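You operate a simulated robot arm through the tools that you are given. There is no shell and no other tool. Be economical: measure what you need, move in short steps, check, and stop when the job is done.

You run a simulated robot arm. Do the job below in one go: nothing can be reset, and whatever is moved stays where it is left.

TASK
Seal the adapter bag by the chart, drop it in the green bin and switch the sealer off again.

Only the result counts: the job must be done as asked and must still hold three seconds after the hand-in. Knocking over, shifting, dropping, spilling or breaking anything else fails it. Lids that push on must go on centred and level and be pressed home; caps that screw on are set level and turned clockwise until they are tight.

THE ROBOT
A 7-joint arm with a two-finger parallel gripper, fixed in place. Base frame: the origin is at the foot of the arm, x ahead of it, y to its left, z up; the work surface is at about z = 0.78. Readings come in m, rad, newtons and seconds.
With the tool pointing down near the work surface it reaches from about 0.2 to 0.74 m from the base axis. Its first joint turns from -2.897 to 2.897 rad. Payload 1.57 kg.
The tool frame sits at the grasp point between the pads (the TCP): z along the fingers, y along the line on which they close. The tips reach 0.03 m beyond it. Largest opening 0.11 m; finger width 0.024, thickness 0.012; the body of the gripper, 0.048 by 0.112 m, starts 0.078 m behind the TCP.
Orientation is told as [roll, pitch, yaw] about the base's x, y, z axes, in that order, counted from this pose: with the fingers straight down and closing along the base's y, the tool's x points along the base's -x, its y along +y and its z along -z.

THE INTERFACE
- The arm moves only by the tool jog_arm. Its argument "increments" is a list of rows, each a list of 6 numbers: the shift along the base's x, y, z in mm, then the turn, a rotation vector about the base's x, y, z in rad. In form: [[dx, dy, dz, rx, ry, rz], ...]. A call has 1 to 10 rows; each row shifts and turns the commanded pose from where the row before left it. "claw" is the gripper command, from -1 (shut) to 1 (fully open), values between in proportion, set as the call begins (left out, the last holds). A row lasts 0.2 s, in which the tool goes at most 0.05 m and 0.15 rad; a call with a longer step from one row to the next is refused whole, and so is a gripper value outside its range. Where a pose cannot be reached the arm comes as near as it can. A force on the tool above 90 N (or 10 N above the force at the start of the call, whichever is more), or a blocked arm, ends the call early, and 0.2 s more pass. The fingers move at their own pace (about 0.045 m/s each) and stop on an object; they squeeze with about 32 N. The grip force told is the motor's: it shows also when the fingers shut on nothing. Time passes only in rows, and 0.2 s behind the last, so rows that do not move let the fingers close. The reply holds the time, the measured pose of the TCP, the force on the tool along the base axes, the opening and the grip force, in the units named above and with some noise, with the torque about the TCP (base axes, N m) and any sound that the robot's microphone picked up.
- Cameras (640 x 400 px; columns grow to the right, rows downward): "scene" is fixed at [0.0674, -0.6515, 1.5798]; the picture's right is [0.80, -0.60, 0.00], its down [-0.46, -0.62, -0.64] and it looks along [0.38, 0.51, -0.77] (base axes); focal length 318 px, centre (320, 200). "wrist" rides on the gripper at [0.07, 0.016, -0.141] in the tool frame; the picture's right is [-0.23, 0.97, 0.00], its down [-0.85, -0.20, -0.48] and it looks along [-0.47, -0.11, 0.88] (tool axes); focal length 222 px, centre (320, 200). There is no depth. A picture from a camera that has moved, and an enlarged one, comes with that camera's place and axes in the base frame and with its lens. The place of the scene camera against the robot may be out by one fixed shift of up to 0.018 m in any direction.
- grab_frame(camera): a new picture of that camera. The clock stands still meanwhile.
- lift_body(by): slides the trunk up (or, below 0, down) by that many m; the arm rides with it, the base frame stays. It gives what a move gives, with no picture.
- close_up(camera, box): a new picture of the part [left, top, right, bottom] of that camera's present view, enlarged. The clock stands still meanwhile.
- job_done(): hands the job in; it is judged then, once.

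Work in short steps. Places have to be worked out from the pictures, the camera data and where the tool is seen: move nearer, look again, correct. Check each grasp and each placing, and mend what went wrong. You have 120 turns and 76 pictures in all, those below and enlarged ones among them. Open the gripper and draw the arm clear of the work before you hand the job in, unless the task says otherwise; then end with one line.

The tools are called after "Emit:" by a JSON object that holds its "name" and its "arguments". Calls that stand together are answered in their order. jog_arm: Moves the arm, as the interface text tells. Its arguments: {"type":"object","properties":{"increments":{"type":"array","items":{"type":"array","items":{"type":"number"}}},"claw":{"type":"number"}},"required":["increments"]} The other tools are called the same way: lift_body (by) slides the trunk up or down; grab_frame (camera) takes a picture; close_up (camera, box) takes an enlarged picture of a part of a camera's view; job_done () hands the job in.

At the start:

```text
time_s: 0.0
eef_pos: [0.3972, -0.2742, 1.2141]
tcp_rot: [-0.001, 0.002, 0.0]
wrist_force: [0.6, 0.2, -0.1]
moment: [0.02, 0.0, 0.01]
opening: 0.11
finger_force: 0.0
trunk travel left (down, up): [-0.523, 0.067]
```

scene: 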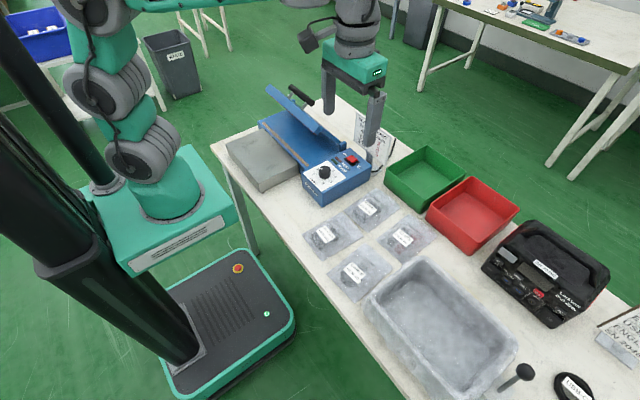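
wrist: 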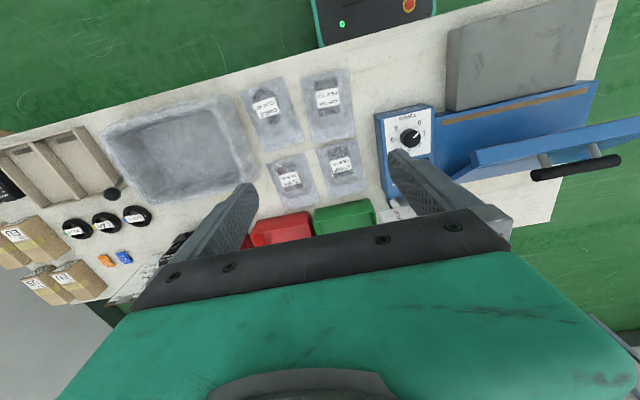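

I start by enlarging the bags, the sealer and the chart to read the labels.

Emit:
{"name": "close_up", "arguments": {"camera": "scene", "box": [290, 170, 450, 310]}}

Emit:
{"name": "close_up", "arguments": {"camera": "scene", "box": [220, 80, 420, 210]}}

Emit:
{"name": "close_up", "arguments": {"camera": "wrist", "box": [230, 60, 460, 220]}}

```text
2.86 times, centred on (370, 240) of scene
camera zoom: at [0.0674, -0.6515, 1.5798], right [0.8, -0.6, 0.0], down [-0.46, -0.62, -0.64], along [0.38, 0.51, -0.77], focal length 909 px, centre (177, 86)
```

zoom: 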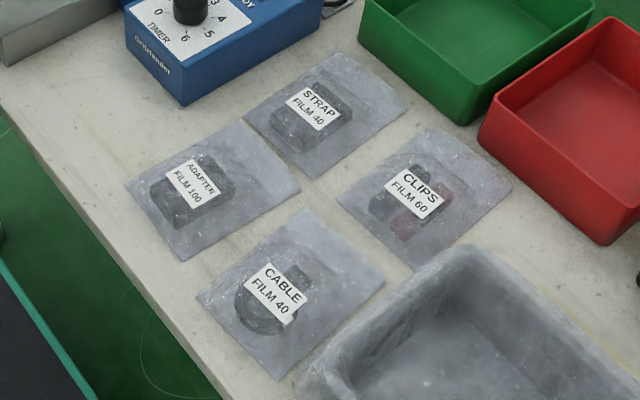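

```text
3.08 times, centred on (320, 145) of scene
camera zoom: at [0.0674, -0.6515, 1.5798], right [0.8, -0.6, 0.0], down [-0.46, -0.62, -0.64], along [0.38, 0.51, -0.77], focal length 979 px, centre (320, 369)
```

zoom: 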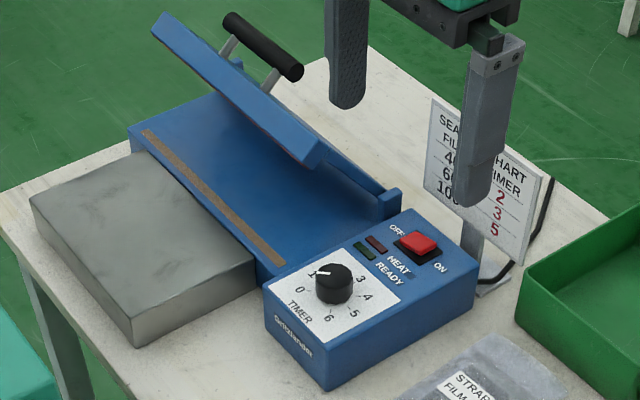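

```text
2.50 times, centred on (345, 140) of wrist
camera zoom: at [0.3275, -0.2581, 1.3561], right [0.23, 0.97, 0.0], down [0.85, -0.2, 0.48], along [0.47, -0.11, -0.88], focal length 555 px, centre (258, 350)
```

zoom: 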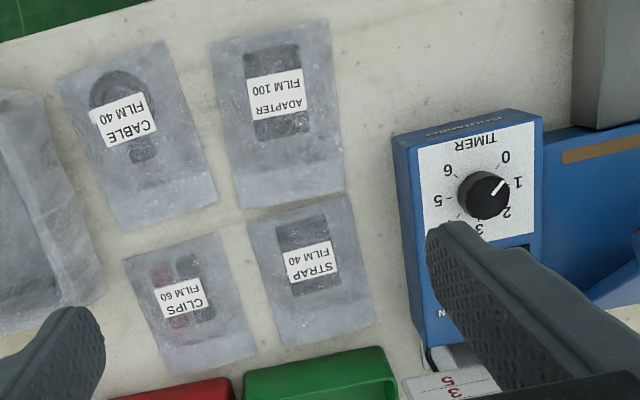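

Chart: film 40→2, 60→3, 100→5 (I'll verify), so the adapter (film 100) needs timer 5. I move over the sealer for a second viewpoint.

Emit:
{"name": "jog_arm", "arguments": {"increments": [[-10, 45, 0, 0, 0, 0], [-10, 45, 0, 0, 0, 0], [-10, 45, 0, 0, 0, 0], [-10, 45, 0, 0, 0, 0], [-10, 45, 0, 0, 0, 0]]}}

Emit:
{"name": "grab_frame", "arguments": {"camera": "wrist"}}

Emit:
{"name": "close_up", "arguments": {"camera": "scene", "box": [220, 80, 420, 210]}}

```text
time_s: 1.2
eef_pos: [0.346, -0.0466, 1.2142]
tcp_rot: [0.0, 0.002, -0.002]
wrist_force: [0.1, -0.7, 0.5]
moment: [-0.01, -0.01, -0.01]
opening: 0.1101
finger_force: 0.0
trunk travel left (down, up): [-0.523, 0.067]
```

```text
70 pictures are left
camera wrist: at [0.2771, -0.0294, 1.3564], right [0.23, 0.97, 0.0], down [0.85, -0.2, 0.48], along [0.47, -0.11, -0.88], focal length 222 px, centre (320, 200)
```

wrist: 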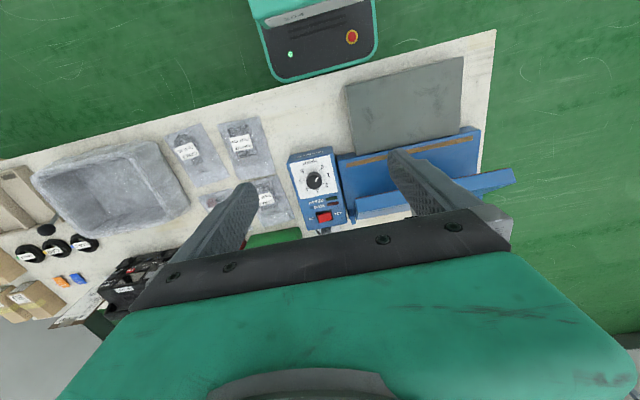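

```text
3.08 times, centred on (320, 145) of scene
camera zoom: at [0.0674, -0.6515, 1.5798], right [0.8, -0.6, 0.0], down [-0.46, -0.62, -0.64], along [0.38, 0.51, -0.77], focal length 979 px, centre (320, 369)
```

zoom: 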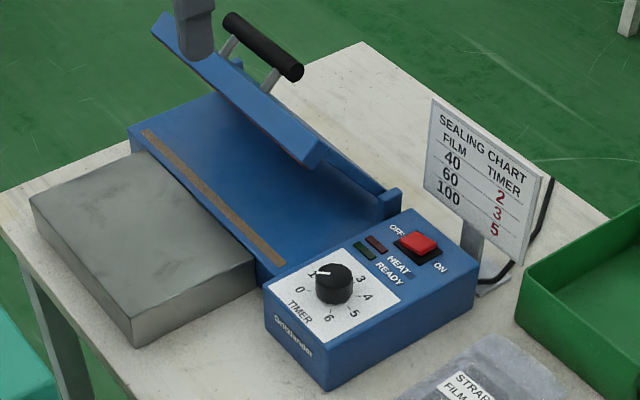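

Chart confirms film 100 → timer 5. I enlarge the wrist view to triangulate the sealer.

Emit:
{"name": "close_up", "arguments": {"camera": "wrist", "box": [270, 50, 520, 240]}}

```text
2.11 times, centred on (395, 145) of wrist
camera zoom: at [0.2771, -0.0294, 1.3564], right [0.23, 0.97, 0.0], down [0.85, -0.2, 0.48], along [0.47, -0.11, -0.88], focal length 468 px, centre (162, 316)
```

zoom: 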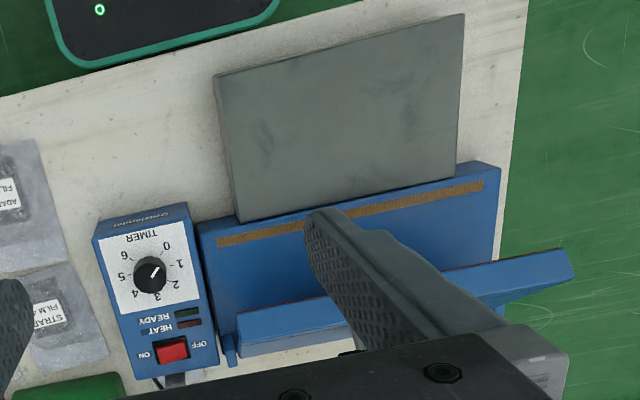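

Triangulated so far: knob ≈ (0.485, -0.092, 0.86), strip at x≈0.479, y -0.01…0.29, z≈0.827; rest block x 0.305–0.46, y 0.02–0.26. I go above the lid to measure lid, handle and switch.

Emit:
{"name": "jog_arm", "arguments": {"increments": [[39, 20, 2, 0, 0, 0], [39, 20, 2, 0, 0, 0], [39, 20, 2, 0, 0, 0], [39, 20, 2, 0, 0, 0], [39, 20, 2, 0, 0, 0], [39, 20, 2, 0, 0, 0]]}}

Emit:
{"name": "grab_frame", "arguments": {"camera": "wrist"}}

```text
time_s: 2.6
eef_pos: [0.5828, 0.0717, 1.2257]
tcp_rot: [0.001, 0.001, -0.001]
wrist_force: [0.3, 0.4, -0.9]
moment: [-0.01, 0.03, 0.01]
opening: 0.11
finger_force: 0.0
trunk travel left (down, up): [-0.523, 0.067]
```

```text
67 pictures are left
camera wrist: at [0.5144, 0.0882, 1.3679], right [0.23, 0.97, 0.0], down [0.86, -0.2, 0.48], along [0.47, -0.11, -0.88], focal length 222 px, centre (320, 200)
```

wrist: 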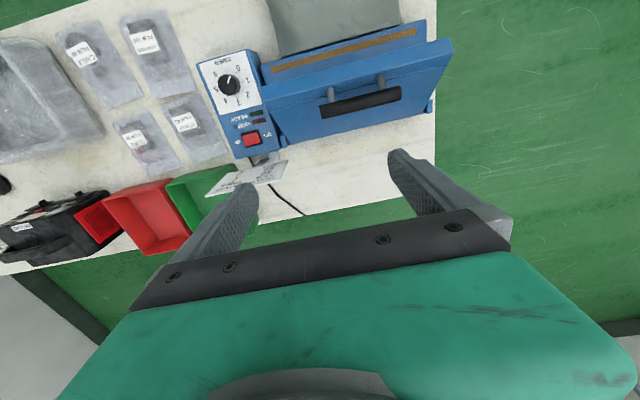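

I enlarge the control box to see the switch and dial in detail.

Emit:
{"name": "close_up", "arguments": {"camera": "wrist", "box": [190, 40, 290, 170]}}

Emit:
{"name": "close_up", "arguments": {"camera": "wrist", "box": [250, 10, 460, 160]}}

```text
3.08 times, centred on (240, 105) of wrist
camera zoom: at [0.5144, 0.0882, 1.3679], right [0.23, 0.97, 0.0], down [0.86, -0.2, 0.48], along [0.47, -0.11, -0.88], focal length 684 px, centre (566, 492)
```

zoom: 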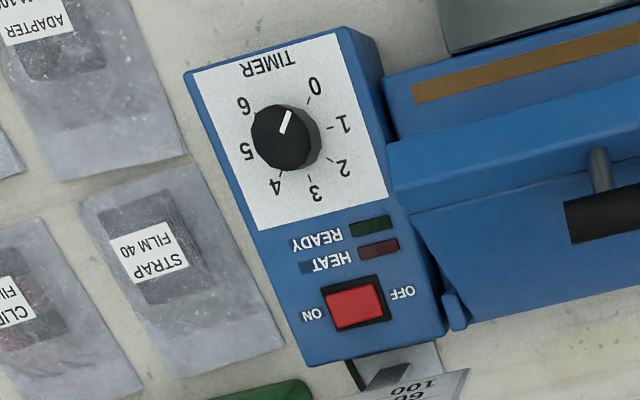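

```text
2.67 times, centred on (355, 85) of wrist
camera zoom: at [0.5144, 0.0882, 1.3679], right [0.23, 0.97, 0.0], down [0.86, -0.2, 0.48], along [0.47, -0.11, -0.88], focal length 592 px, centre (227, 507)
```

zoom: 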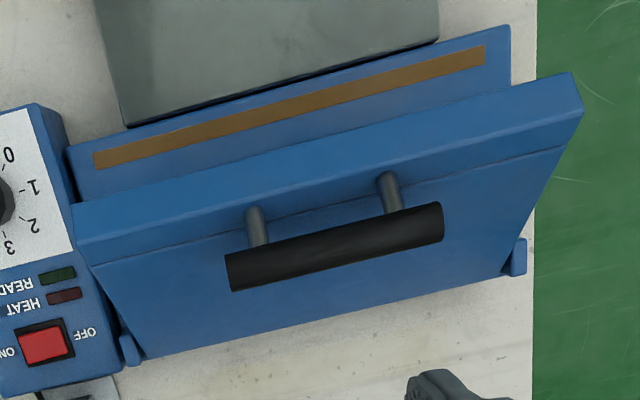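

Dial labels run clockwise from above, 45° apart; the pointer sits near 0–1 and must go to 5 (clockwise). The rocker is at ≈(0.597,-0.094,0.85) with ON toward −y. I close the gripper, tilt it slightly away from the chart and approach above the ON half.

Emit:
{"name": "jog_arm", "arguments": {"increments": [[3.5, -45, 0, 0, -0.075, 0], [3.5, -45, 0, 0, -0.075, 0], [3.5, -45, 0, 0, -0.075, 0], [3.5, -44, 0, 0, -0.075, 0], [0, 0, -50, 0, 0, 0], [0, 0, -50, 0, 0, 0], [0, 0, -50, 0, 0, 0], [0, 0, -50, 0, 0, 0], [0, 0, -40, 0, 0, 0]], "claw": -1}}

Emit:
{"name": "grab_frame", "arguments": {"camera": "wrist"}}

Emit:
{"name": "close_up", "arguments": {"camera": "scene", "box": [270, 80, 430, 210]}}

```text
time_s: 4.6
eef_pos: [0.5958, -0.1088, 0.989]
tcp_rot: [0.0, -0.3, -0.001]
wrist_force: [-0.6, 0.2, 0.5]
moment: [0.02, 0.0, -0.01]
opening: 0.0001
finger_force: 21.8
trunk travel left (down, up): [-0.523, 0.067]
```

```text
64 pictures are left
camera wrist: at [0.4881, -0.0926, 1.1027], right [0.22, 0.97, 0.07], down [0.67, -0.2, 0.71], along [0.71, -0.11, -0.7], focal length 222 px, centre (320, 200)
```

wrist: 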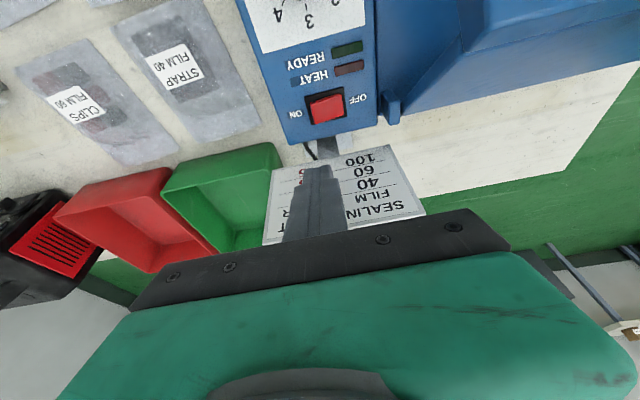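

```text
3.08 times, centred on (350, 145) of scene
camera zoom: at [0.0674, -0.6515, 1.5798], right [0.8, -0.6, 0.0], down [-0.46, -0.62, -0.64], along [0.38, 0.51, -0.77], focal length 979 px, centre (228, 369)
```

zoom: 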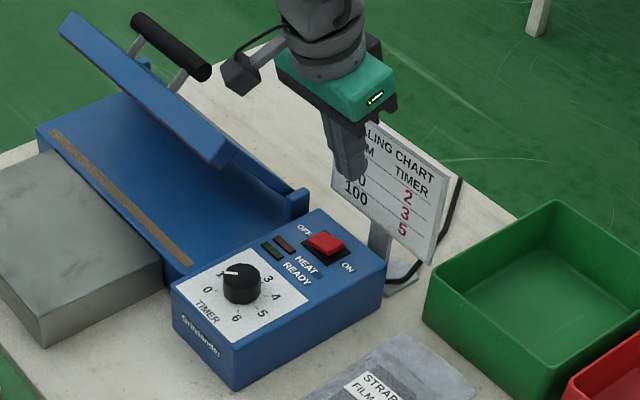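

Switch re-measured at (0.598,-0.093,0.85). The tip is above its ON half; I lower to just above, then press in small steps.

Emit:
{"name": "jog_arm", "arguments": {"increments": [[0, 2, -40, 0, 0, 0], [0, 1, -40, 0, 0, 0], [0, 0, -5, 0, 0, 0], [0, 0, -5, 0, 0, 0], [0, 0, -4, 0, 0, 0], [0, 0, -3, 0, 0, 0]]}}

Emit:
{"name": "close_up", "arguments": {"camera": "scene", "box": [270, 80, 430, 210]}}

```text
time_s: 6.0
eef_pos: [0.5951, -0.1067, 0.8918]
tcp_rot: [-0.002, -0.305, 0.001]
wrist_force: [-4.5, -2.3, 17.6]
moment: [0.1, 0.18, 0.06]
opening: 0.0
finger_force: 21.5
trunk travel left (down, up): [-0.523, 0.067]
```

```text
3.08 times, centred on (350, 145) of scene
camera zoom: at [0.0674, -0.6515, 1.5798], right [0.8, -0.6, 0.0], down [-0.46, -0.62, -0.64], along [0.38, 0.51, -0.77], focal length 979 px, centre (228, 369)
```

zoom: 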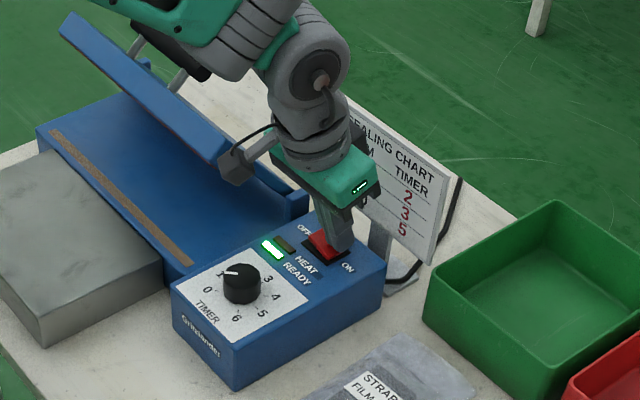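

READY lights: the sealer is on. I lift off, level the tool and go above the dial with the fingers partly open and pre-turned +1.0 rad.

Emit:
{"name": "jog_arm", "arguments": {"increments": [[0, 0, 45, 0, 0, 0], [0, 0, 45, 0, 0, 0], [-22, 3, 20, 0, 0.075, 0.12], [-22, 3, 0, 0, 0.075, 0.12], [-22, 3, 0, 0, 0.075, 0.12], [-22, 3, 0, 0, 0.075, 0.12], [-22, 3, 0, 0, 0, 0.13], [0, 0, 0, 0, 0, 0.13], [0, 0, 0, 0, 0, 0.13], [0, 0, 0, 0, 0, 0.13]], "claw": 0.2}}

Emit:
{"name": "grab_frame", "arguments": {"camera": "wrist"}}

Emit:
{"name": "close_up", "arguments": {"camera": "scene", "box": [270, 80, 430, 210]}}

```text
time_s: 8.2
eef_pos: [0.4836, -0.0897, 0.9982]
tcp_rot: [0.07, -0.011, 0.994]
wrist_force: [0.3, -0.6, -0.8]
moment: [-0.02, 0.01, 0.0]
opening: 0.0658
finger_force: 0.2
trunk travel left (down, up): [-0.523, 0.067]
```

```text
61 pictures are left
camera wrist: at [0.4406, -0.146, 1.1408], right [-0.69, 0.72, 0.07], down [0.66, 0.59, 0.47], along [0.3, 0.37, -0.88], focal length 222 px, centre (320, 200)
```

wrist: 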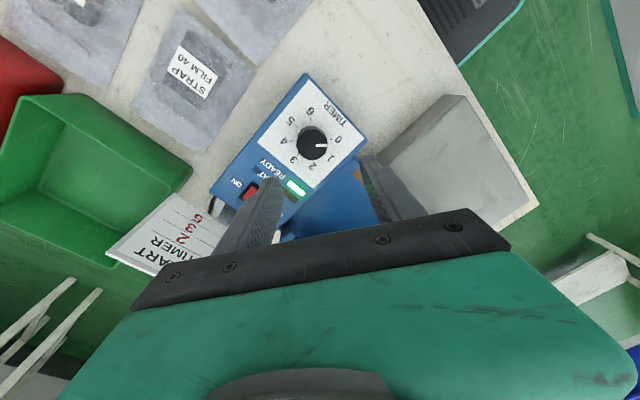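

```text
3.08 times, centred on (350, 145) of scene
camera zoom: at [0.0674, -0.6515, 1.5798], right [0.8, -0.6, 0.0], down [-0.46, -0.62, -0.64], along [0.38, 0.51, -0.77], focal length 979 px, centre (228, 369)
```

zoom: 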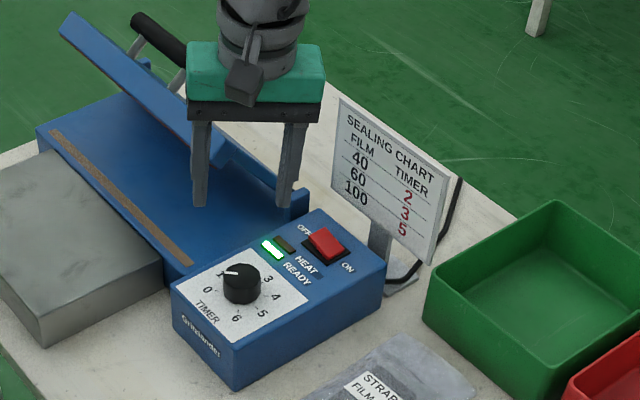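

Small residual tilt of 0.07; I correct it and centre on the dial, then look at the pointer closely.

Emit:
{"name": "jog_arm", "arguments": {"increments": [[1.5, -2, -20, -0.047, -0.053, 0], [0, 0, -20, 0, 0, 0]]}}

Emit:
{"name": "close_up", "arguments": {"camera": "wrist", "box": [230, 70, 400, 220]}}

```text
time_s: 8.8
eef_pos: [0.4858, -0.0913, 0.9581]
tcp_rot: [0.001, 0.001, 0.993]
wrist_force: [-0.2, 0.1, -0.4]
moment: [0.01, 0.01, 0.02]
opening: 0.0657
finger_force: 0.1
trunk travel left (down, up): [-0.523, 0.067]
```

```text
2.67 times, centred on (315, 145) of wrist
camera zoom: at [0.4347, -0.1411, 1.1011], right [-0.69, 0.72, 0.0], down [0.63, 0.61, 0.48], along [0.35, 0.33, -0.88], focal length 592 px, centre (333, 347)
```

zoom: 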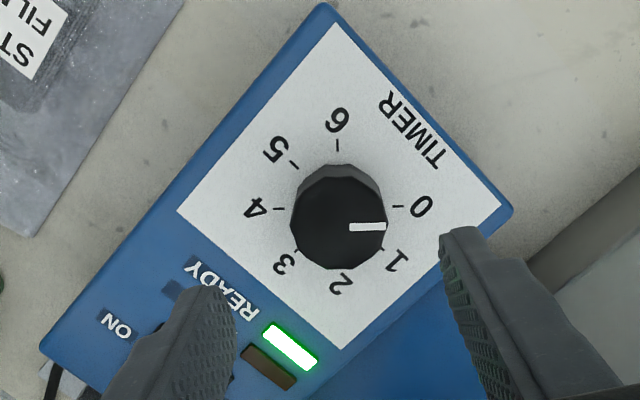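

Pointer is exactly at 0; it must turn 225° clockwise. I descend around the knob in small steps.

Emit:
{"name": "jog_arm", "arguments": {"increments": [[0, 0, -40, 0, 0, 0], [0, 0, -15, 0, 0, 0], [0, 0, -5, 0, 0, 0], [0, 0, -4, 0, 0, 0]]}}

Emit:
{"name": "close_up", "arguments": {"camera": "scene", "box": [290, 120, 390, 200]}}

```text
time_s: 9.8
eef_pos: [0.485, -0.0918, 0.8936]
tcp_rot: [-0.002, -0.001, 0.993]
wrist_force: [0.2, 0.8, 0.2]
moment: [0.02, 0.0, -0.01]
opening: 0.0662
finger_force: 0.0
trunk travel left (down, up): [-0.523, 0.067]
```

```text
5.00 times, centred on (340, 160) of scene
camera zoom: at [0.0674, -0.6515, 1.5798], right [0.8, -0.6, 0.0], down [-0.46, -0.62, -0.64], along [0.38, 0.51, -0.77], focal length 1591 px, centre (220, 400)
```

zoom: 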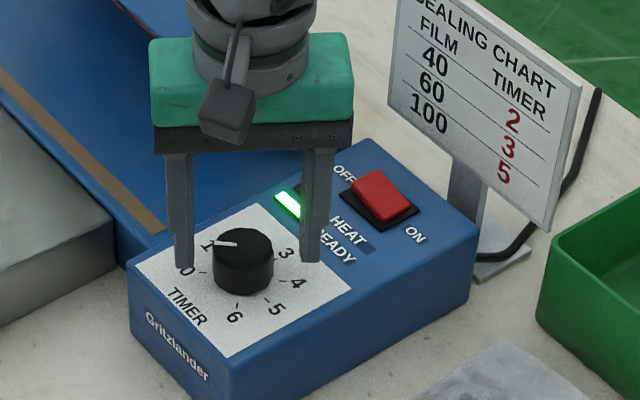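

Fingers straddle the knob with no contact; a little lower, then close on it.

Emit:
{"name": "jog_arm", "arguments": {"increments": [[0, 0, -3, 0, 0, 0], [0, 0, -3, 0, 0, 0]]}}

Emit:
{"name": "jog_arm", "arguments": {"increments": [[0, 0, 0, 0, 0, 0], [0, 0, 0, 0, 0, 0], [0, 0, 0, 0, 0, 0]], "claw": -1}}

```text
time_s: 10.4
eef_pos: [0.4868, -0.0929, 0.8893]
tcp_rot: [0.0, 0.001, 0.992]
wrist_force: [-0.1, 0.0, -0.6]
moment: [0.01, 0.0, -0.01]
opening: 0.0658
finger_force: 0.1
trunk travel left (down, up): [-0.523, 0.067]
```

```text
time_s: 11.2
eef_pos: [0.4821, -0.0913, 0.8885]
tcp_rot: [0.003, 0.0, 0.994]
wrist_force: [-13.5, 9.3, 2.9]
moment: [0.14, 0.39, -0.07]
opening: 0.0371
finger_force: 24.2
trunk travel left (down, up): [-0.523, 0.067]
```

Knob gripped (37 mm) with a side force showing a 3–4 mm offset; I shift to relieve it, and turn clockwise.

Emit:
{"name": "jog_arm", "arguments": {"increments": [[-3, 2, 0, 0, 0, 0], [0, 0, 0, 0, 0, -0.14], [0, 0, 0, 0, 0, -0.14], [0, 0, 0, 0, 0, -0.14]]}}

```text
time_s: 12.2
eef_pos: [0.4836, -0.0915, 0.8889]
tcp_rot: [0.0, -0.003, 0.57]
wrist_force: [1.2, -0.1, -7.1]
moment: [-0.48, -0.15, 0.03]
opening: 0.0372
finger_force: 43.6
trunk travel left (down, up): [-0.523, 0.067]
```

Turning smoothly; continue the first half of the turn.

Emit:
{"name": "jog_arm", "arguments": {"increments": [[0, 0, 0, 0, 0, -0.14], [0, 0, 0, 0, 0, -0.14], [0, 0, 0, 0, 0, -0.14], [0, 0, 0, 0, 0, -0.14], [0, 0, 0, 0, 0, -0.14], [0, 0, 0, 0, 0, -0.14], [0, 0, 0, 0, 0, -0.14], [0, 0, 0, 0, 0, -0.14], [0, 0, 0, 0, 0, -0.14], [0, 0, 0, 0, 0, -0.14]]}}

Emit:
{"name": "jog_arm", "arguments": {"increments": [[0, 0, 0, 0, 0, 0], [0, 0, 0, 0, 0, 0], [0, 0, 30, 0, 0, 0], [0, 0, 35, 0, 0, 0]], "claw": 0.2}}

Emit:
{"name": "grab_frame", "arguments": {"camera": "wrist"}}

Emit:
{"name": "close_up", "arguments": {"camera": "scene", "box": [290, 120, 390, 200]}}

```text
time_s: 14.4
eef_pos: [0.4837, -0.0932, 0.8886]
tcp_rot: [0.0, 0.0, -0.83]
wrist_force: [0.8, -29.2, -6.4]
moment: [-0.6, -0.6, 0.05]
opening: 0.0372
finger_force: 43.4
trunk travel left (down, up): [-0.523, 0.067]
```

```text
time_s: 15.4
eef_pos: [0.484, -0.0908, 0.9545]
tcp_rot: [0.002, 0.0, -0.825]
wrist_force: [-0.6, 0.1, 1.0]
moment: [0.0, -0.01, -0.02]
opening: 0.0661
finger_force: 0.1
trunk travel left (down, up): [-0.523, 0.067]
```

```text
57 pictures are left
camera wrist: at [0.4489, -0.0279, 1.0957], right [0.87, 0.49, 0.0], down [0.43, -0.76, 0.48], along [0.24, -0.42, -0.88], focal length 222 px, centre (320, 200)
```

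wrist: 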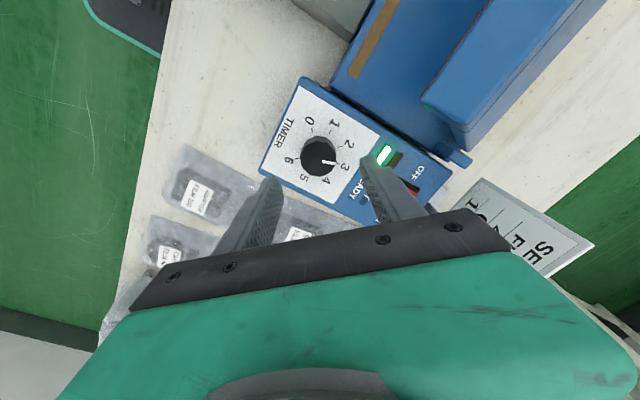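

```text
5.00 times, centred on (340, 160) of scene
camera zoom: at [0.0674, -0.6515, 1.5798], right [0.8, -0.6, 0.0], down [-0.46, -0.62, -0.64], along [0.38, 0.51, -0.77], focal length 1591 px, centre (220, 400)
```

zoom: 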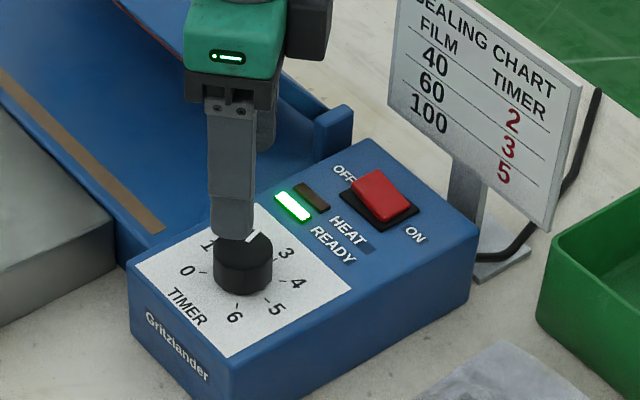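

The dial followed. I measure its angle precisely.

Emit:
{"name": "close_up", "arguments": {"camera": "wrist", "box": [250, 70, 400, 220]}}

```text
2.67 times, centred on (325, 145) of wrist
camera zoom: at [0.4489, -0.0279, 1.0957], right [0.87, 0.49, 0.0], down [0.43, -0.76, 0.48], along [0.24, -0.42, -0.88], focal length 592 px, centre (307, 347)
```

zoom: 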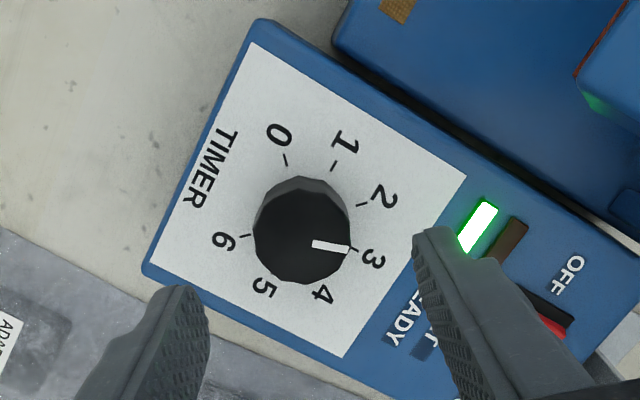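

Pointer at ≈2.5 (158°); 112° (1.95 rad) more. I turn the gripper back to +1.0 above the knob and regrasp.

Emit:
{"name": "jog_arm", "arguments": {"increments": [[0, 0, 0, 0, 0, 0.15], [0, 0, 0, 0, 0, 0.15], [0, 0, 0, 0, 0, 0.15], [0, 0, 0, 0, 0, 0.15], [0, 0, 0, 0, 0, 0.15], [0, 0, 0, 0, 0, 0.15], [0, 0, 0, 0, 0, 0.15], [0, 0, 0, 0, 0, 0.15], [0, 0, 0, 0, 0, 0.15], [0, 0, 0, 0, 0, 0.15]]}}

Emit:
{"name": "jog_arm", "arguments": {"increments": [[0, 0, 0, 0, 0, 0.15], [0, 0, 0, 0, 0, 0.15], [0, -1, -30, 0, 0, 0.02], [0, 0, -30, 0, 0, 0], [0, 0, -5.5, 0, 0, 0]]}}

Emit:
{"name": "jog_arm", "arguments": {"increments": [[0, 0, 0, 0, 0, 0], [0, 0, 0, 0, 0, 0], [0, 0, 0, 0, 0, 0]], "claw": -1}}

```text
time_s: 17.6
eef_pos: [0.4834, -0.0909, 0.9535]
tcp_rot: [0.001, 0.0, 0.676]
wrist_force: [-0.1, 0.1, 0.0]
moment: [-0.01, 0.01, 0.0]
opening: 0.0661
finger_force: 0.0
trunk travel left (down, up): [-0.523, 0.067]
```

```text
time_s: 18.8
eef_pos: [0.4825, -0.0904, 0.8888]
tcp_rot: [-0.001, -0.001, 0.992]
wrist_force: [-0.1, 0.3, -0.1]
moment: [-0.04, 0.0, -0.03]
opening: 0.0662
finger_force: 0.0
trunk travel left (down, up): [-0.523, 0.067]
```

```text
time_s: 19.6
eef_pos: [0.4826, -0.0908, 0.8885]
tcp_rot: [0.001, -0.001, 0.993]
wrist_force: [-1.5, 0.4, -1.4]
moment: [-0.01, -0.24, 0.0]
opening: 0.0375
finger_force: 25.0
trunk travel left (down, up): [-0.523, 0.067]
```

Centred grip. Turn 1.9 rad clockwise first.

Emit:
{"name": "jog_arm", "arguments": {"increments": [[0, 0, 0, 0, 0, -0.14], [0, 0, 0, 0, 0, -0.14], [0, 0, 0, 0, 0, -0.14], [0, 0, 0, 0, 0, -0.14], [0, 0, 0, 0, 0, -0.14], [0, 0, 0, 0, 0, -0.14], [0, 0, 0, 0, 0, -0.14]]}}

Emit:
{"name": "jog_arm", "arguments": {"increments": [[0, 0, 0, 0, 0, -0.14], [0, 0, 0, 0, 0, -0.14], [0, 0, 0, 0, 0, -0.14], [0, 0, 0, 0, 0, -0.14], [0, 0, 0, 0, 0, -0.14], [0, 0, 0, 0, 0, -0.14], [0, 0, 0, 0, 0, -0.11]]}}

Emit:
{"name": "close_up", "arguments": {"camera": "wrist", "box": [250, 90, 400, 240]}}

```text
time_s: 21.2
eef_pos: [0.4832, -0.0925, 0.8878]
tcp_rot: [0.001, -0.003, 0.009]
wrist_force: [5.0, -5.1, -5.5]
moment: [-0.06, -0.68, -0.04]
opening: 0.0375
finger_force: 43.4
trunk travel left (down, up): [-0.523, 0.067]
```

```text
time_s: 22.8
eef_pos: [0.4819, -0.0932, 0.888]
tcp_rot: [0.0, 0.0, -0.94]
wrist_force: [2.6, -13.0, -7.0]
moment: [-0.85, -0.28, 0.01]
opening: 0.0374
finger_force: 43.8
trunk travel left (down, up): [-0.523, 0.067]
```

```text
2.67 times, centred on (325, 165) of wrist
camera zoom: at [0.456, -0.0271, 1.0304], right [0.92, 0.39, 0.0], down [0.34, -0.81, 0.48], along [0.19, -0.44, -0.88], focal length 592 px, centre (307, 293)
```

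zoom: 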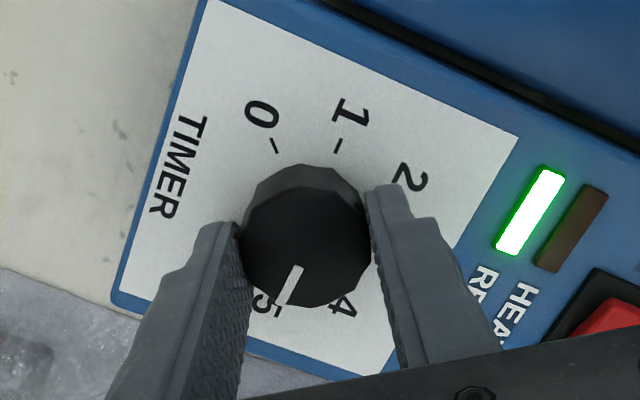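

Pointer at ≈269°, i.e. at 5. I release, rise and verify.

Emit:
{"name": "jog_arm", "arguments": {"increments": [[0, 0, 0, 0, 0, 0], [0, 0, 0, 0, 0, 0], [0, 0, 30, 0, 0, 0], [0, 0, 40, 0, 0, 0], [0, 0, 40, 0, 0, 0]], "claw": 0.2}}

Emit:
{"name": "close_up", "arguments": {"camera": "wrist", "box": [240, 50, 400, 210]}}

```text
time_s: 24.0
eef_pos: [0.4841, -0.0913, 0.9984]
tcp_rot: [0.001, -0.002, -0.937]
wrist_force: [0.0, -0.4, 0.7]
moment: [0.03, -0.01, 0.0]
opening: 0.0658
finger_force: 0.0
trunk travel left (down, up): [-0.523, 0.067]
```

```text
2.50 times, centred on (320, 130) of wrist
camera zoom: at [0.4562, -0.0247, 1.141], right [0.92, 0.39, 0.0], down [0.35, -0.81, 0.48], along [0.19, -0.44, -0.88], focal length 555 px, centre (320, 375)
```

zoom: 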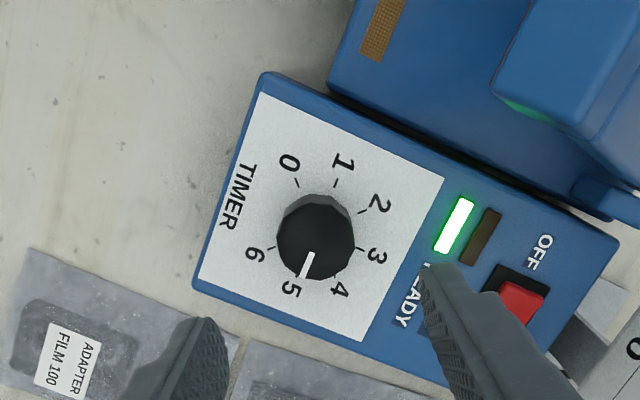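

Dial is at 5 and READY lit. I move above the adapter bag, levelled to yaw 0 and opened wide.

Emit:
{"name": "jog_arm", "arguments": {"increments": [[-16, -22.7, 10, 0, 0, 0.134], [-16, -22.7, 10, 0, 0, 0.134], [-16, -22.7, 10, 0, 0, 0.134], [-16, -22.7, 10, 0, 0, 0.134], [-16, -22.7, 0, 0, 0, 0.134], [-16, -22.7, 0, 0, 0, 0.134], [-16, -22.7, 0, 0, 0, 0.134]], "claw": 0.6}}

Emit:
{"name": "grab_frame", "arguments": {"camera": "wrist"}}

Emit:
{"name": "close_up", "arguments": {"camera": "wrist", "box": [240, 40, 420, 220]}}

```text
time_s: 25.6
eef_pos: [0.3684, -0.2522, 1.0374]
tcp_rot: [-0.001, 0.0, 0.003]
wrist_force: [-0.2, -0.3, -0.9]
moment: [0.01, 0.05, 0.0]
opening: 0.0877
finger_force: 0.1
trunk travel left (down, up): [-0.523, 0.067]
```

```text
52 pictures are left
camera wrist: at [0.3001, -0.2361, 1.1794], right [0.22, 0.97, 0.0], down [0.86, -0.2, 0.48], along [0.47, -0.11, -0.88], focal length 222 px, centre (320, 200)
```

wrist: 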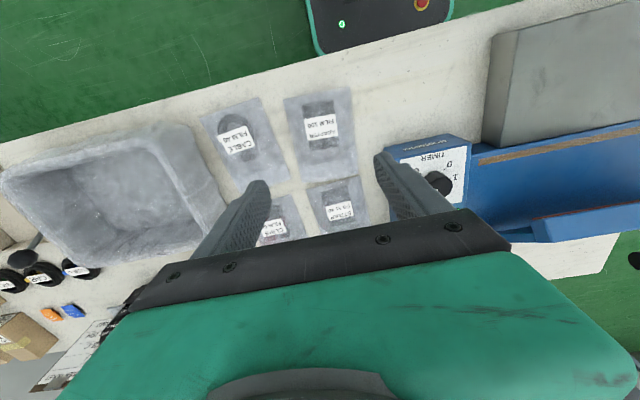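

```text
2.22 times, centred on (330, 130) of wrist
camera zoom: at [0.3001, -0.2361, 1.1794], right [0.22, 0.97, 0.0], down [0.86, -0.2, 0.48], along [0.47, -0.11, -0.88], focal length 494 px, centre (298, 356)
```

zoom: 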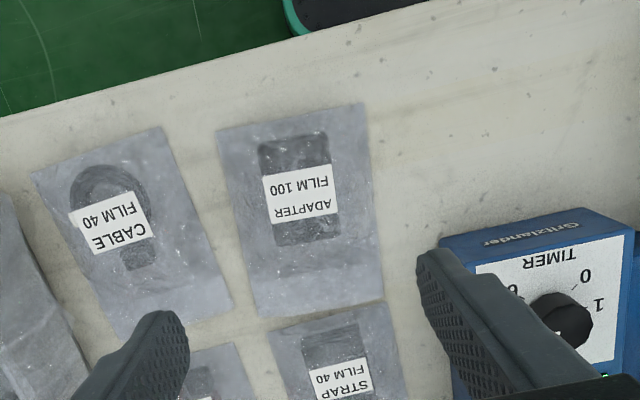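

Item in the adapter bag centred at ≈(0.366,-0.251), 53 mm wide; the bag is yawed −0.06, mouth edge (+x end) at x≈0.469. I descend over the item.

Emit:
{"name": "jog_arm", "arguments": {"increments": [[-2, 1, -45, 0, 0, -0.06], [0, 0, -45, 0, 0, 0], [0, 0, -45, 0, 0, 0], [0, 0, -45, 0, 0, 0], [0, 0, -15, 0, 0, 0]]}}

Emit:
{"name": "close_up", "arguments": {"camera": "scene", "box": [280, 160, 440, 290]}}

Emit:
{"name": "grab_frame", "arguments": {"camera": "wrist"}}

```text
time_s: 26.8
eef_pos: [0.3678, -0.2512, 0.842]
tcp_rot: [0.0, -0.003, -0.059]
wrist_force: [-0.4, 0.7, 0.0]
moment: [0.01, 0.02, 0.02]
opening: 0.0879
finger_force: 0.0
trunk travel left (down, up): [-0.523, 0.067]
```

```text
3.08 times, centred on (360, 225) of scene
camera zoom: at [0.0674, -0.6515, 1.5798], right [0.8, -0.6, 0.0], down [-0.46, -0.62, -0.64], along [0.38, 0.51, -0.77], focal length 979 px, centre (197, 123)
```

zoom: 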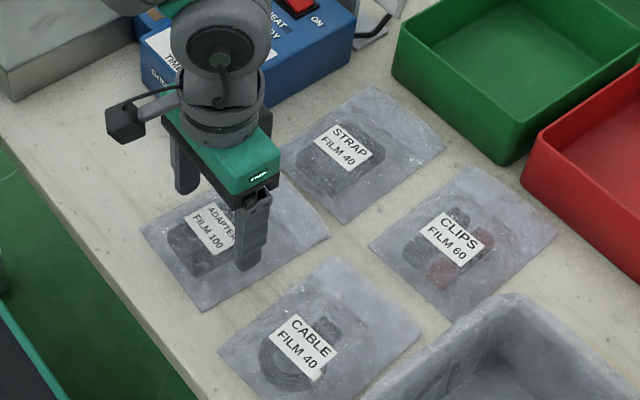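

```text
49 pictures are left
camera wrist: at [0.3008, -0.2305, 0.985], right [0.28, 0.96, 0.0], down [0.84, -0.25, 0.48], along [0.46, -0.14, -0.88], focal length 222 px, centre (320, 200)
```

wrist: 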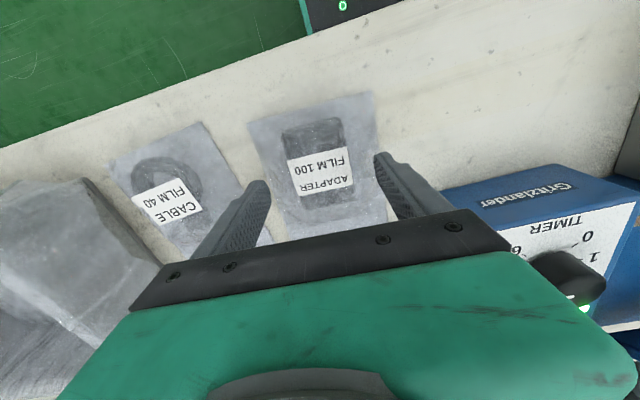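

Aligned over the item. Lower to just above the film and close.

Emit:
{"name": "jog_arm", "arguments": {"increments": [[-2, 0, -12, 0, 0, 0], [0, 0, -6, 0, 0, 0], [0, 0, -4, 0, 0, 0]]}}

Emit:
{"name": "jog_arm", "arguments": {"increments": [[0, 0, 0, 0, 0, 0], [0, 0, 0, 0, 0, 0], [0, 0, 0, 0, 0, 0], [0, 0, 0, 0, 0, 0]], "claw": -1}}

```text
time_s: 27.6
eef_pos: [0.3663, -0.2492, 0.8205]
tcp_rot: [0.001, 0.001, -0.059]
wrist_force: [0.2, -0.8, -0.5]
moment: [-0.02, -0.02, 0.01]
opening: 0.088
finger_force: 0.0
trunk travel left (down, up): [-0.523, 0.067]
```

```text
time_s: 28.6
eef_pos: [0.3666, -0.25, 0.8212]
tcp_rot: [0.0, -0.001, -0.059]
wrist_force: [0.1, 0.8, 0.3]
moment: [-0.03, -0.08, 0.06]
opening: 0.0613
finger_force: 31.8
trunk travel left (down, up): [-0.523, 0.067]
```

Gripped at 61 mm. Lift gently and check.

Emit:
{"name": "jog_arm", "arguments": {"increments": [[0, 0, 15, 0, 0, 0], [0, 0, 20, 0, 0, 0], [0, 0, 30, 0, 0, 0], [0, 0, 40, 0, 0, 0]]}}

Emit:
{"name": "close_up", "arguments": {"camera": "scene", "box": [260, 120, 440, 290]}}

Emit:
{"name": "grab_frame", "arguments": {"camera": "wrist"}}

```text
time_s: 29.6
eef_pos: [0.3667, -0.2505, 0.929]
tcp_rot: [0.001, 0.0, -0.058]
wrist_force: [-0.7, -0.8, -0.1]
moment: [-0.03, -0.01, 0.03]
opening: 0.0
finger_force: 21.5
trunk travel left (down, up): [-0.523, 0.067]
```

```text
2.35 times, centred on (350, 205) of scene
camera zoom: at [0.0674, -0.6515, 1.5798], right [0.8, -0.6, 0.0], down [-0.46, -0.62, -0.64], along [0.38, 0.51, -0.77], focal length 749 px, centre (249, 188)
```

zoom: 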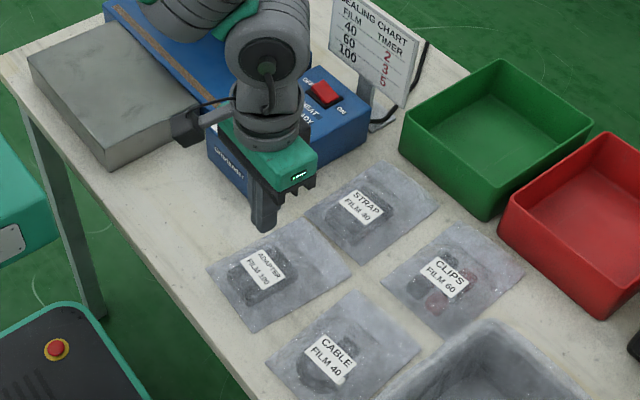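

```text
47 pictures are left
camera wrist: at [0.299, -0.2299, 1.0699], right [0.28, 0.96, 0.0], down [0.84, -0.25, 0.48], along [0.46, -0.14, -0.88], focal length 222 px, centre (320, 200)
```

wrist: 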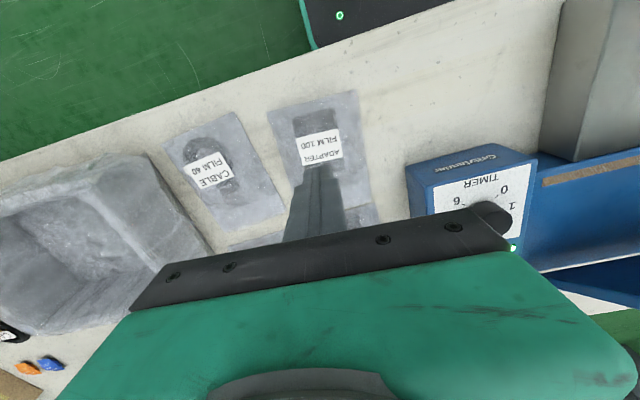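

The fingers slipped off: the grasp was too high on the item. The bag has not moved; I reopen and go lower until light contact.

Emit:
{"name": "jog_arm", "arguments": {"increments": [[0, 0, 0, 0, 0, 0], [0, 0, 0, 0, 0, 0], [0, 0, 0, 0, 0, 0], [0, 0, 0, 0, 0, 0], [0, 0, -45, 0, 0, 0], [0, 0, -45, 0, 0, 0], [0, 0, -18, 0, 0, 0], [0, 0, -4, 0, 0, 0], [0, 0, -3, 0, 0, 0]], "claw": 0.6}}

```text
time_s: 31.6
eef_pos: [0.3671, -0.2522, 0.8133]
tcp_rot: [-0.001, -0.003, -0.061]
wrist_force: [-2.6, 0.6, 15.6]
moment: [0.43, 0.14, 0.05]
opening: 0.0881
finger_force: 0.1
trunk travel left (down, up): [-0.523, 0.067]
```

Touching the film (15 N); I back off 1.5 mm and close.

Emit:
{"name": "jog_arm", "arguments": {"increments": [[0, 0, 1.5, 0, 0, 0]]}}

Emit:
{"name": "jog_arm", "arguments": {"increments": [[0, 0, 0, 0, 0, 0], [0, 0, 0, 0, 0, 0], [0, 0, 0, 0, 0, 0], [0, 0, 0, 0, 0, 0], [0, 0, 5, 0, 0, 0], [0, 0, 5, 0, 0, 0]], "claw": -1}}

```text
time_s: 32.0
eef_pos: [0.367, -0.2521, 0.8125]
tcp_rot: [-0.003, -0.002, -0.058]
wrist_force: [1.5, -1.6, 6.0]
moment: [0.04, -0.03, -0.07]
opening: 0.0876
finger_force: 0.2
trunk travel left (down, up): [-0.523, 0.067]
```

```text
time_s: 33.4
eef_pos: [0.3672, -0.2503, 0.8217]
tcp_rot: [-0.001, 0.001, -0.059]
wrist_force: [-0.1, 0.6, -0.2]
moment: [0.0, 0.04, -0.01]
opening: 0.061
finger_force: 31.7
trunk travel left (down, up): [-0.523, 0.067]
```

Still closed on 61 mm after a 10 mm lift; check by picture.

Emit:
{"name": "close_up", "arguments": {"camera": "scene", "box": [290, 190, 390, 290]}}

Emit:
{"name": "close_up", "arguments": {"camera": "wrist", "box": [230, 60, 430, 240]}}

```text
4.00 times, centred on (340, 240) of scene
camera zoom: at [0.0674, -0.6515, 1.5798], right [0.8, -0.6, 0.0], down [-0.46, -0.62, -0.64], along [0.38, 0.51, -0.77], focal length 1273 px, centre (240, 40)
```

zoom: 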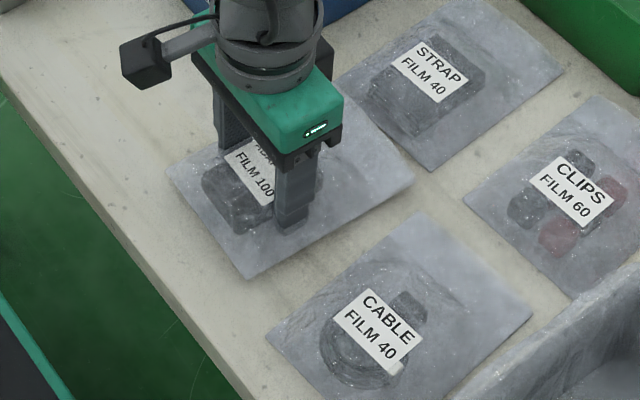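

```text
2.22 times, centred on (330, 150) of wrist
camera zoom: at [0.2989, -0.2299, 0.9645], right [0.28, 0.96, 0.0], down [0.84, -0.25, 0.48], along [0.46, -0.14, -0.88], focal length 494 px, centre (298, 311)
```

zoom: 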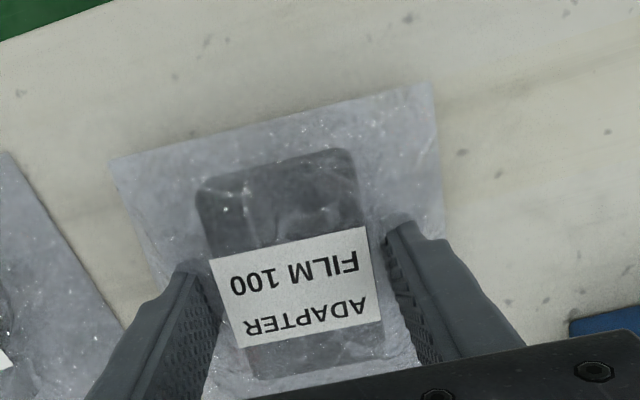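

The bag is lifted and held level. I raise it clear of the control box.

Emit:
{"name": "jog_arm", "arguments": {"increments": [[0, 0, 20, 0, 0, 0], [0, 0, 25, 0, 0, 0], [0, 0, 25, 0, 0, 0], [0, 0, 25, 0, 0, 0], [0, 0, 25, 0, 0, 0], [0, 0, 25, 0, 0, 0], [0, 0, 20, 0, 0, 0]]}}

Emit:
{"name": "jog_arm", "arguments": {"increments": [[0, 20, 0, 0, 0, 0.01], [0, 35, 0, 0, 0, 0.01], [2, 40, 0, 0, 0, 0.01], [2, 40, 0, 0, 0, 0.01], [2, 40, 0, 0, 0, 0.01], [2, 40, 0, 0, 0, 0.009], [2, 40, 0, 0, 0, 0], [2, 40, 0, 0, 0, 0], [2, 40, 0, 0, 0, 0], [2, 35, 0, 0, 0, 0]]}}

Emit:
{"name": "grab_frame", "arguments": {"camera": "wrist"}}

```text
time_s: 35.0
eef_pos: [0.3658, -0.2508, 0.9869]
tcp_rot: [0.001, 0.0, -0.061]
wrist_force: [0.0, -1.1, -0.5]
moment: [0.02, 0.02, -0.02]
opening: 0.0613
finger_force: 32.3
trunk travel left (down, up): [-0.523, 0.067]
```

```text
time_s: 37.2
eef_pos: [0.384, 0.1219, 0.989]
tcp_rot: [0.0, 0.0, 0.0]
wrist_force: [-0.9, -0.1, -0.1]
moment: [-0.03, 0.04, 0.0]
opening: 0.0611
finger_force: 31.5
trunk travel left (down, up): [-0.523, 0.067]
```

```text
44 pictures are left
camera wrist: at [0.3146, 0.1373, 1.131], right [0.23, 0.97, 0.0], down [0.85, -0.2, 0.48], along [0.47, -0.11, -0.88], focal length 222 px, centre (320, 200)
```

wrist: 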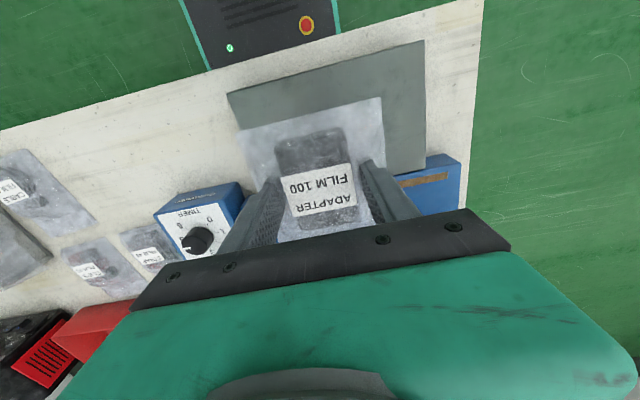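

Bag square, rear edge at x≈0.336 so mouth ≈0.489; strip x≈0.481. I shift +6 mm x and +18 mm y and lower over the rest block.

Emit:
{"name": "jog_arm", "arguments": {"increments": [[6, 18, 0, 0, 0, 0], [0, 0, -35, 0, 0, 0], [0, 0, -35, 0, 0, 0], [0, 0, -30, 0, 0, 0], [0, 0, -10, 0, 0, 0], [0, 0, -5, 0, 0, 0]]}}

Emit:
{"name": "close_up", "arguments": {"camera": "scene", "box": [210, 80, 390, 210]}}

```text
time_s: 38.6
eef_pos: [0.389, 0.1381, 0.8733]
tcp_rot: [0.002, 0.0, -0.001]
wrist_force: [0.6, 0.5, -0.6]
moment: [-0.02, 0.01, 0.02]
opening: 0.0613
finger_force: 32.1
trunk travel left (down, up): [-0.523, 0.067]
```

```text
3.08 times, centred on (300, 145) of scene
camera zoom: at [0.0674, -0.6515, 1.5798], right [0.8, -0.6, 0.0], down [-0.46, -0.62, -0.64], along [0.38, 0.51, -0.77], focal length 979 px, centre (382, 369)
```

zoom: 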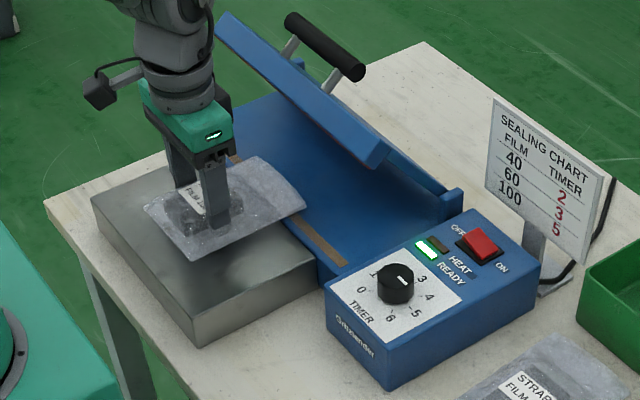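

Bag hangs just above the block with its mouth over the strip. Lower to contact.

Emit:
{"name": "jog_arm", "arguments": {"increments": [[0, 0, -4, 0, 0, 0], [0, 0, -4, 0, 0, 0], [0, 0, -3, 0, 0, 0], [0, 0, -2, 0, 0, 0]]}}

```text
time_s: 39.6
eef_pos: [0.3883, 0.1379, 0.8634]
tcp_rot: [0.001, -0.004, -0.001]
wrist_force: [-5.1, -2.1, 31.2]
moment: [-0.59, 1.04, -0.01]
opening: 0.0614
finger_force: 32.0
trunk travel left (down, up): [-0.523, 0.067]
```

Contact (31 N). I ease up 2.5 mm, open, and rise straight.

Emit:
{"name": "jog_arm", "arguments": {"increments": [[0, 0, 2.5, 0, 0, 0]]}}

Emit:
{"name": "jog_arm", "arguments": {"increments": [[0, 0, 0, 0, 0, 0], [0, 0, 0, 0, 0, 0], [0, 0, 0, 0, 0, 0], [0, 0, 0, 0, 0, 0], [0, 0, 30, 0, 0, 0], [-5, 0, 45, 0, 0, 0], [-5, 0, 50, 0, 0, 0], [-5, 0, 50, 0, 0, 0]], "claw": 0.6}}

Emit:
{"name": "grab_frame", "arguments": {"camera": "wrist"}}

Emit:
{"name": "close_up", "arguments": {"camera": "scene", "box": [210, 80, 390, 210]}}

```text
time_s: 40.0
eef_pos: [0.388, 0.138, 0.863]
tcp_rot: [0.001, -0.004, 0.0]
wrist_force: [-2.0, -0.1, 15.3]
moment: [-0.05, -0.81, -0.12]
opening: 0.0614
finger_force: 32.2
trunk travel left (down, up): [-0.523, 0.067]
```

```text
refused: row 7 steps farther than a row can; nothing moved
```

```text
42 pictures are left
camera wrist: at [0.3195, 0.1544, 1.0049], right [0.23, 0.97, 0.0], down [0.85, -0.2, 0.48], along [0.47, -0.11, -0.88], focal length 222 px, centre (320, 200)
```

wrist: 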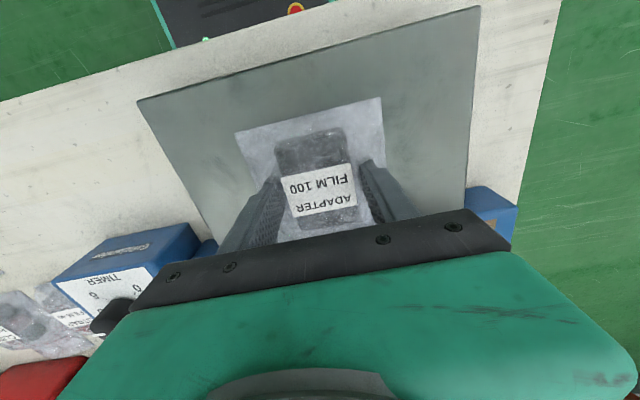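

```text
3.08 times, centred on (300, 145) of scene
camera zoom: at [0.0674, -0.6515, 1.5798], right [0.8, -0.6, 0.0], down [-0.46, -0.62, -0.64], along [0.38, 0.51, -0.77], focal length 979 px, centre (382, 369)
```

zoom: 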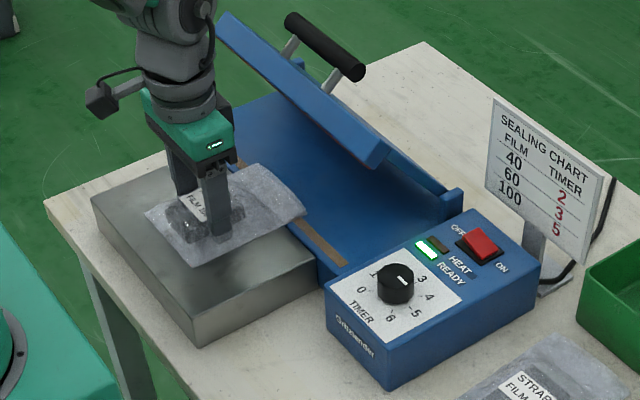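

The rise step was too long by a hair; I redo the release with shorter rows.

Emit:
{"name": "jog_arm", "arguments": {"increments": [[0, 0, 0, 0, 0, 0], [0, 0, 0, 0, 0, 0], [0, 0, 0, 0, 0, 0], [0, 0, 0, 0, 0, 0], [0, 0, 30, 0, 0, 0], [-5, 0, 45, 0, 0, 0], [-5, 0, 48, 0, 0, 0], [-5, 0, 48, 0, 0, 0]], "claw": 0.6}}

Emit:
{"name": "grab_frame", "arguments": {"camera": "wrist"}}

Emit:
{"name": "close_up", "arguments": {"camera": "scene", "box": [210, 80, 390, 210]}}

```text
time_s: 41.8
eef_pos: [0.3726, 0.1374, 1.0351]
tcp_rot: [0.0, 0.0, 0.0]
wrist_force: [0.0, -0.6, -0.4]
moment: [0.04, 0.02, -0.02]
opening: 0.0879
finger_force: 0.0
trunk travel left (down, up): [-0.523, 0.067]
```

```text
40 pictures are left
camera wrist: at [0.3042, 0.1543, 1.1777], right [0.23, 0.97, 0.0], down [0.85, -0.2, 0.48], along [0.47, -0.11, -0.88], focal length 222 px, centre (320, 200)
```

wrist: 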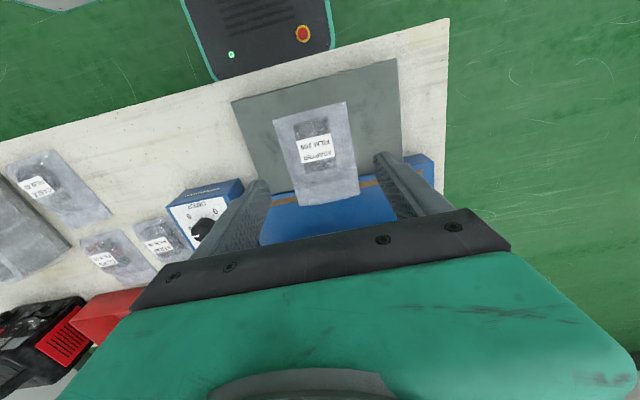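

```text
3.08 times, centred on (300, 145) of scene
camera zoom: at [0.0674, -0.6515, 1.5798], right [0.8, -0.6, 0.0], down [-0.46, -0.62, -0.64], along [0.38, 0.51, -0.77], focal length 979 px, centre (382, 369)
```

zoom: 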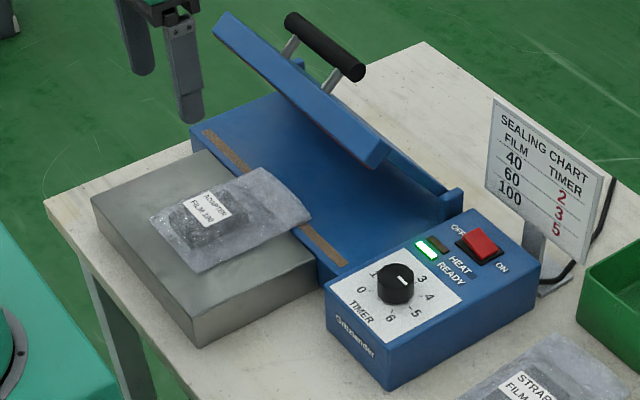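

Bag is lying with the mouth across the strip; I check the overlap closely.

Emit:
{"name": "close_up", "arguments": {"camera": "wrist", "box": [240, 90, 420, 220]}}

```text
3.08 times, centred on (330, 155) of wrist
camera zoom: at [0.3042, 0.1543, 1.1777], right [0.23, 0.97, 0.0], down [0.85, -0.2, 0.48], along [0.47, -0.11, -0.88], focal length 684 px, centre (289, 338)
```

zoom: 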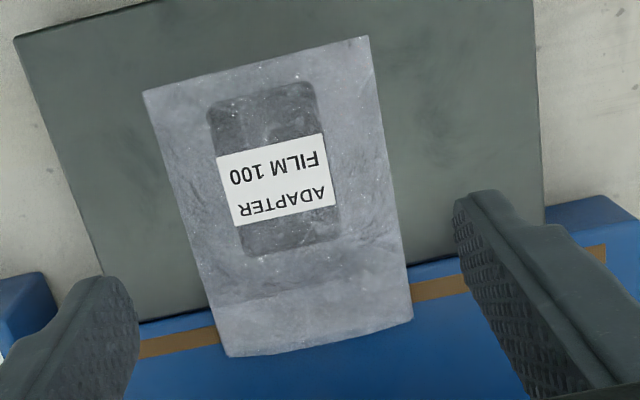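

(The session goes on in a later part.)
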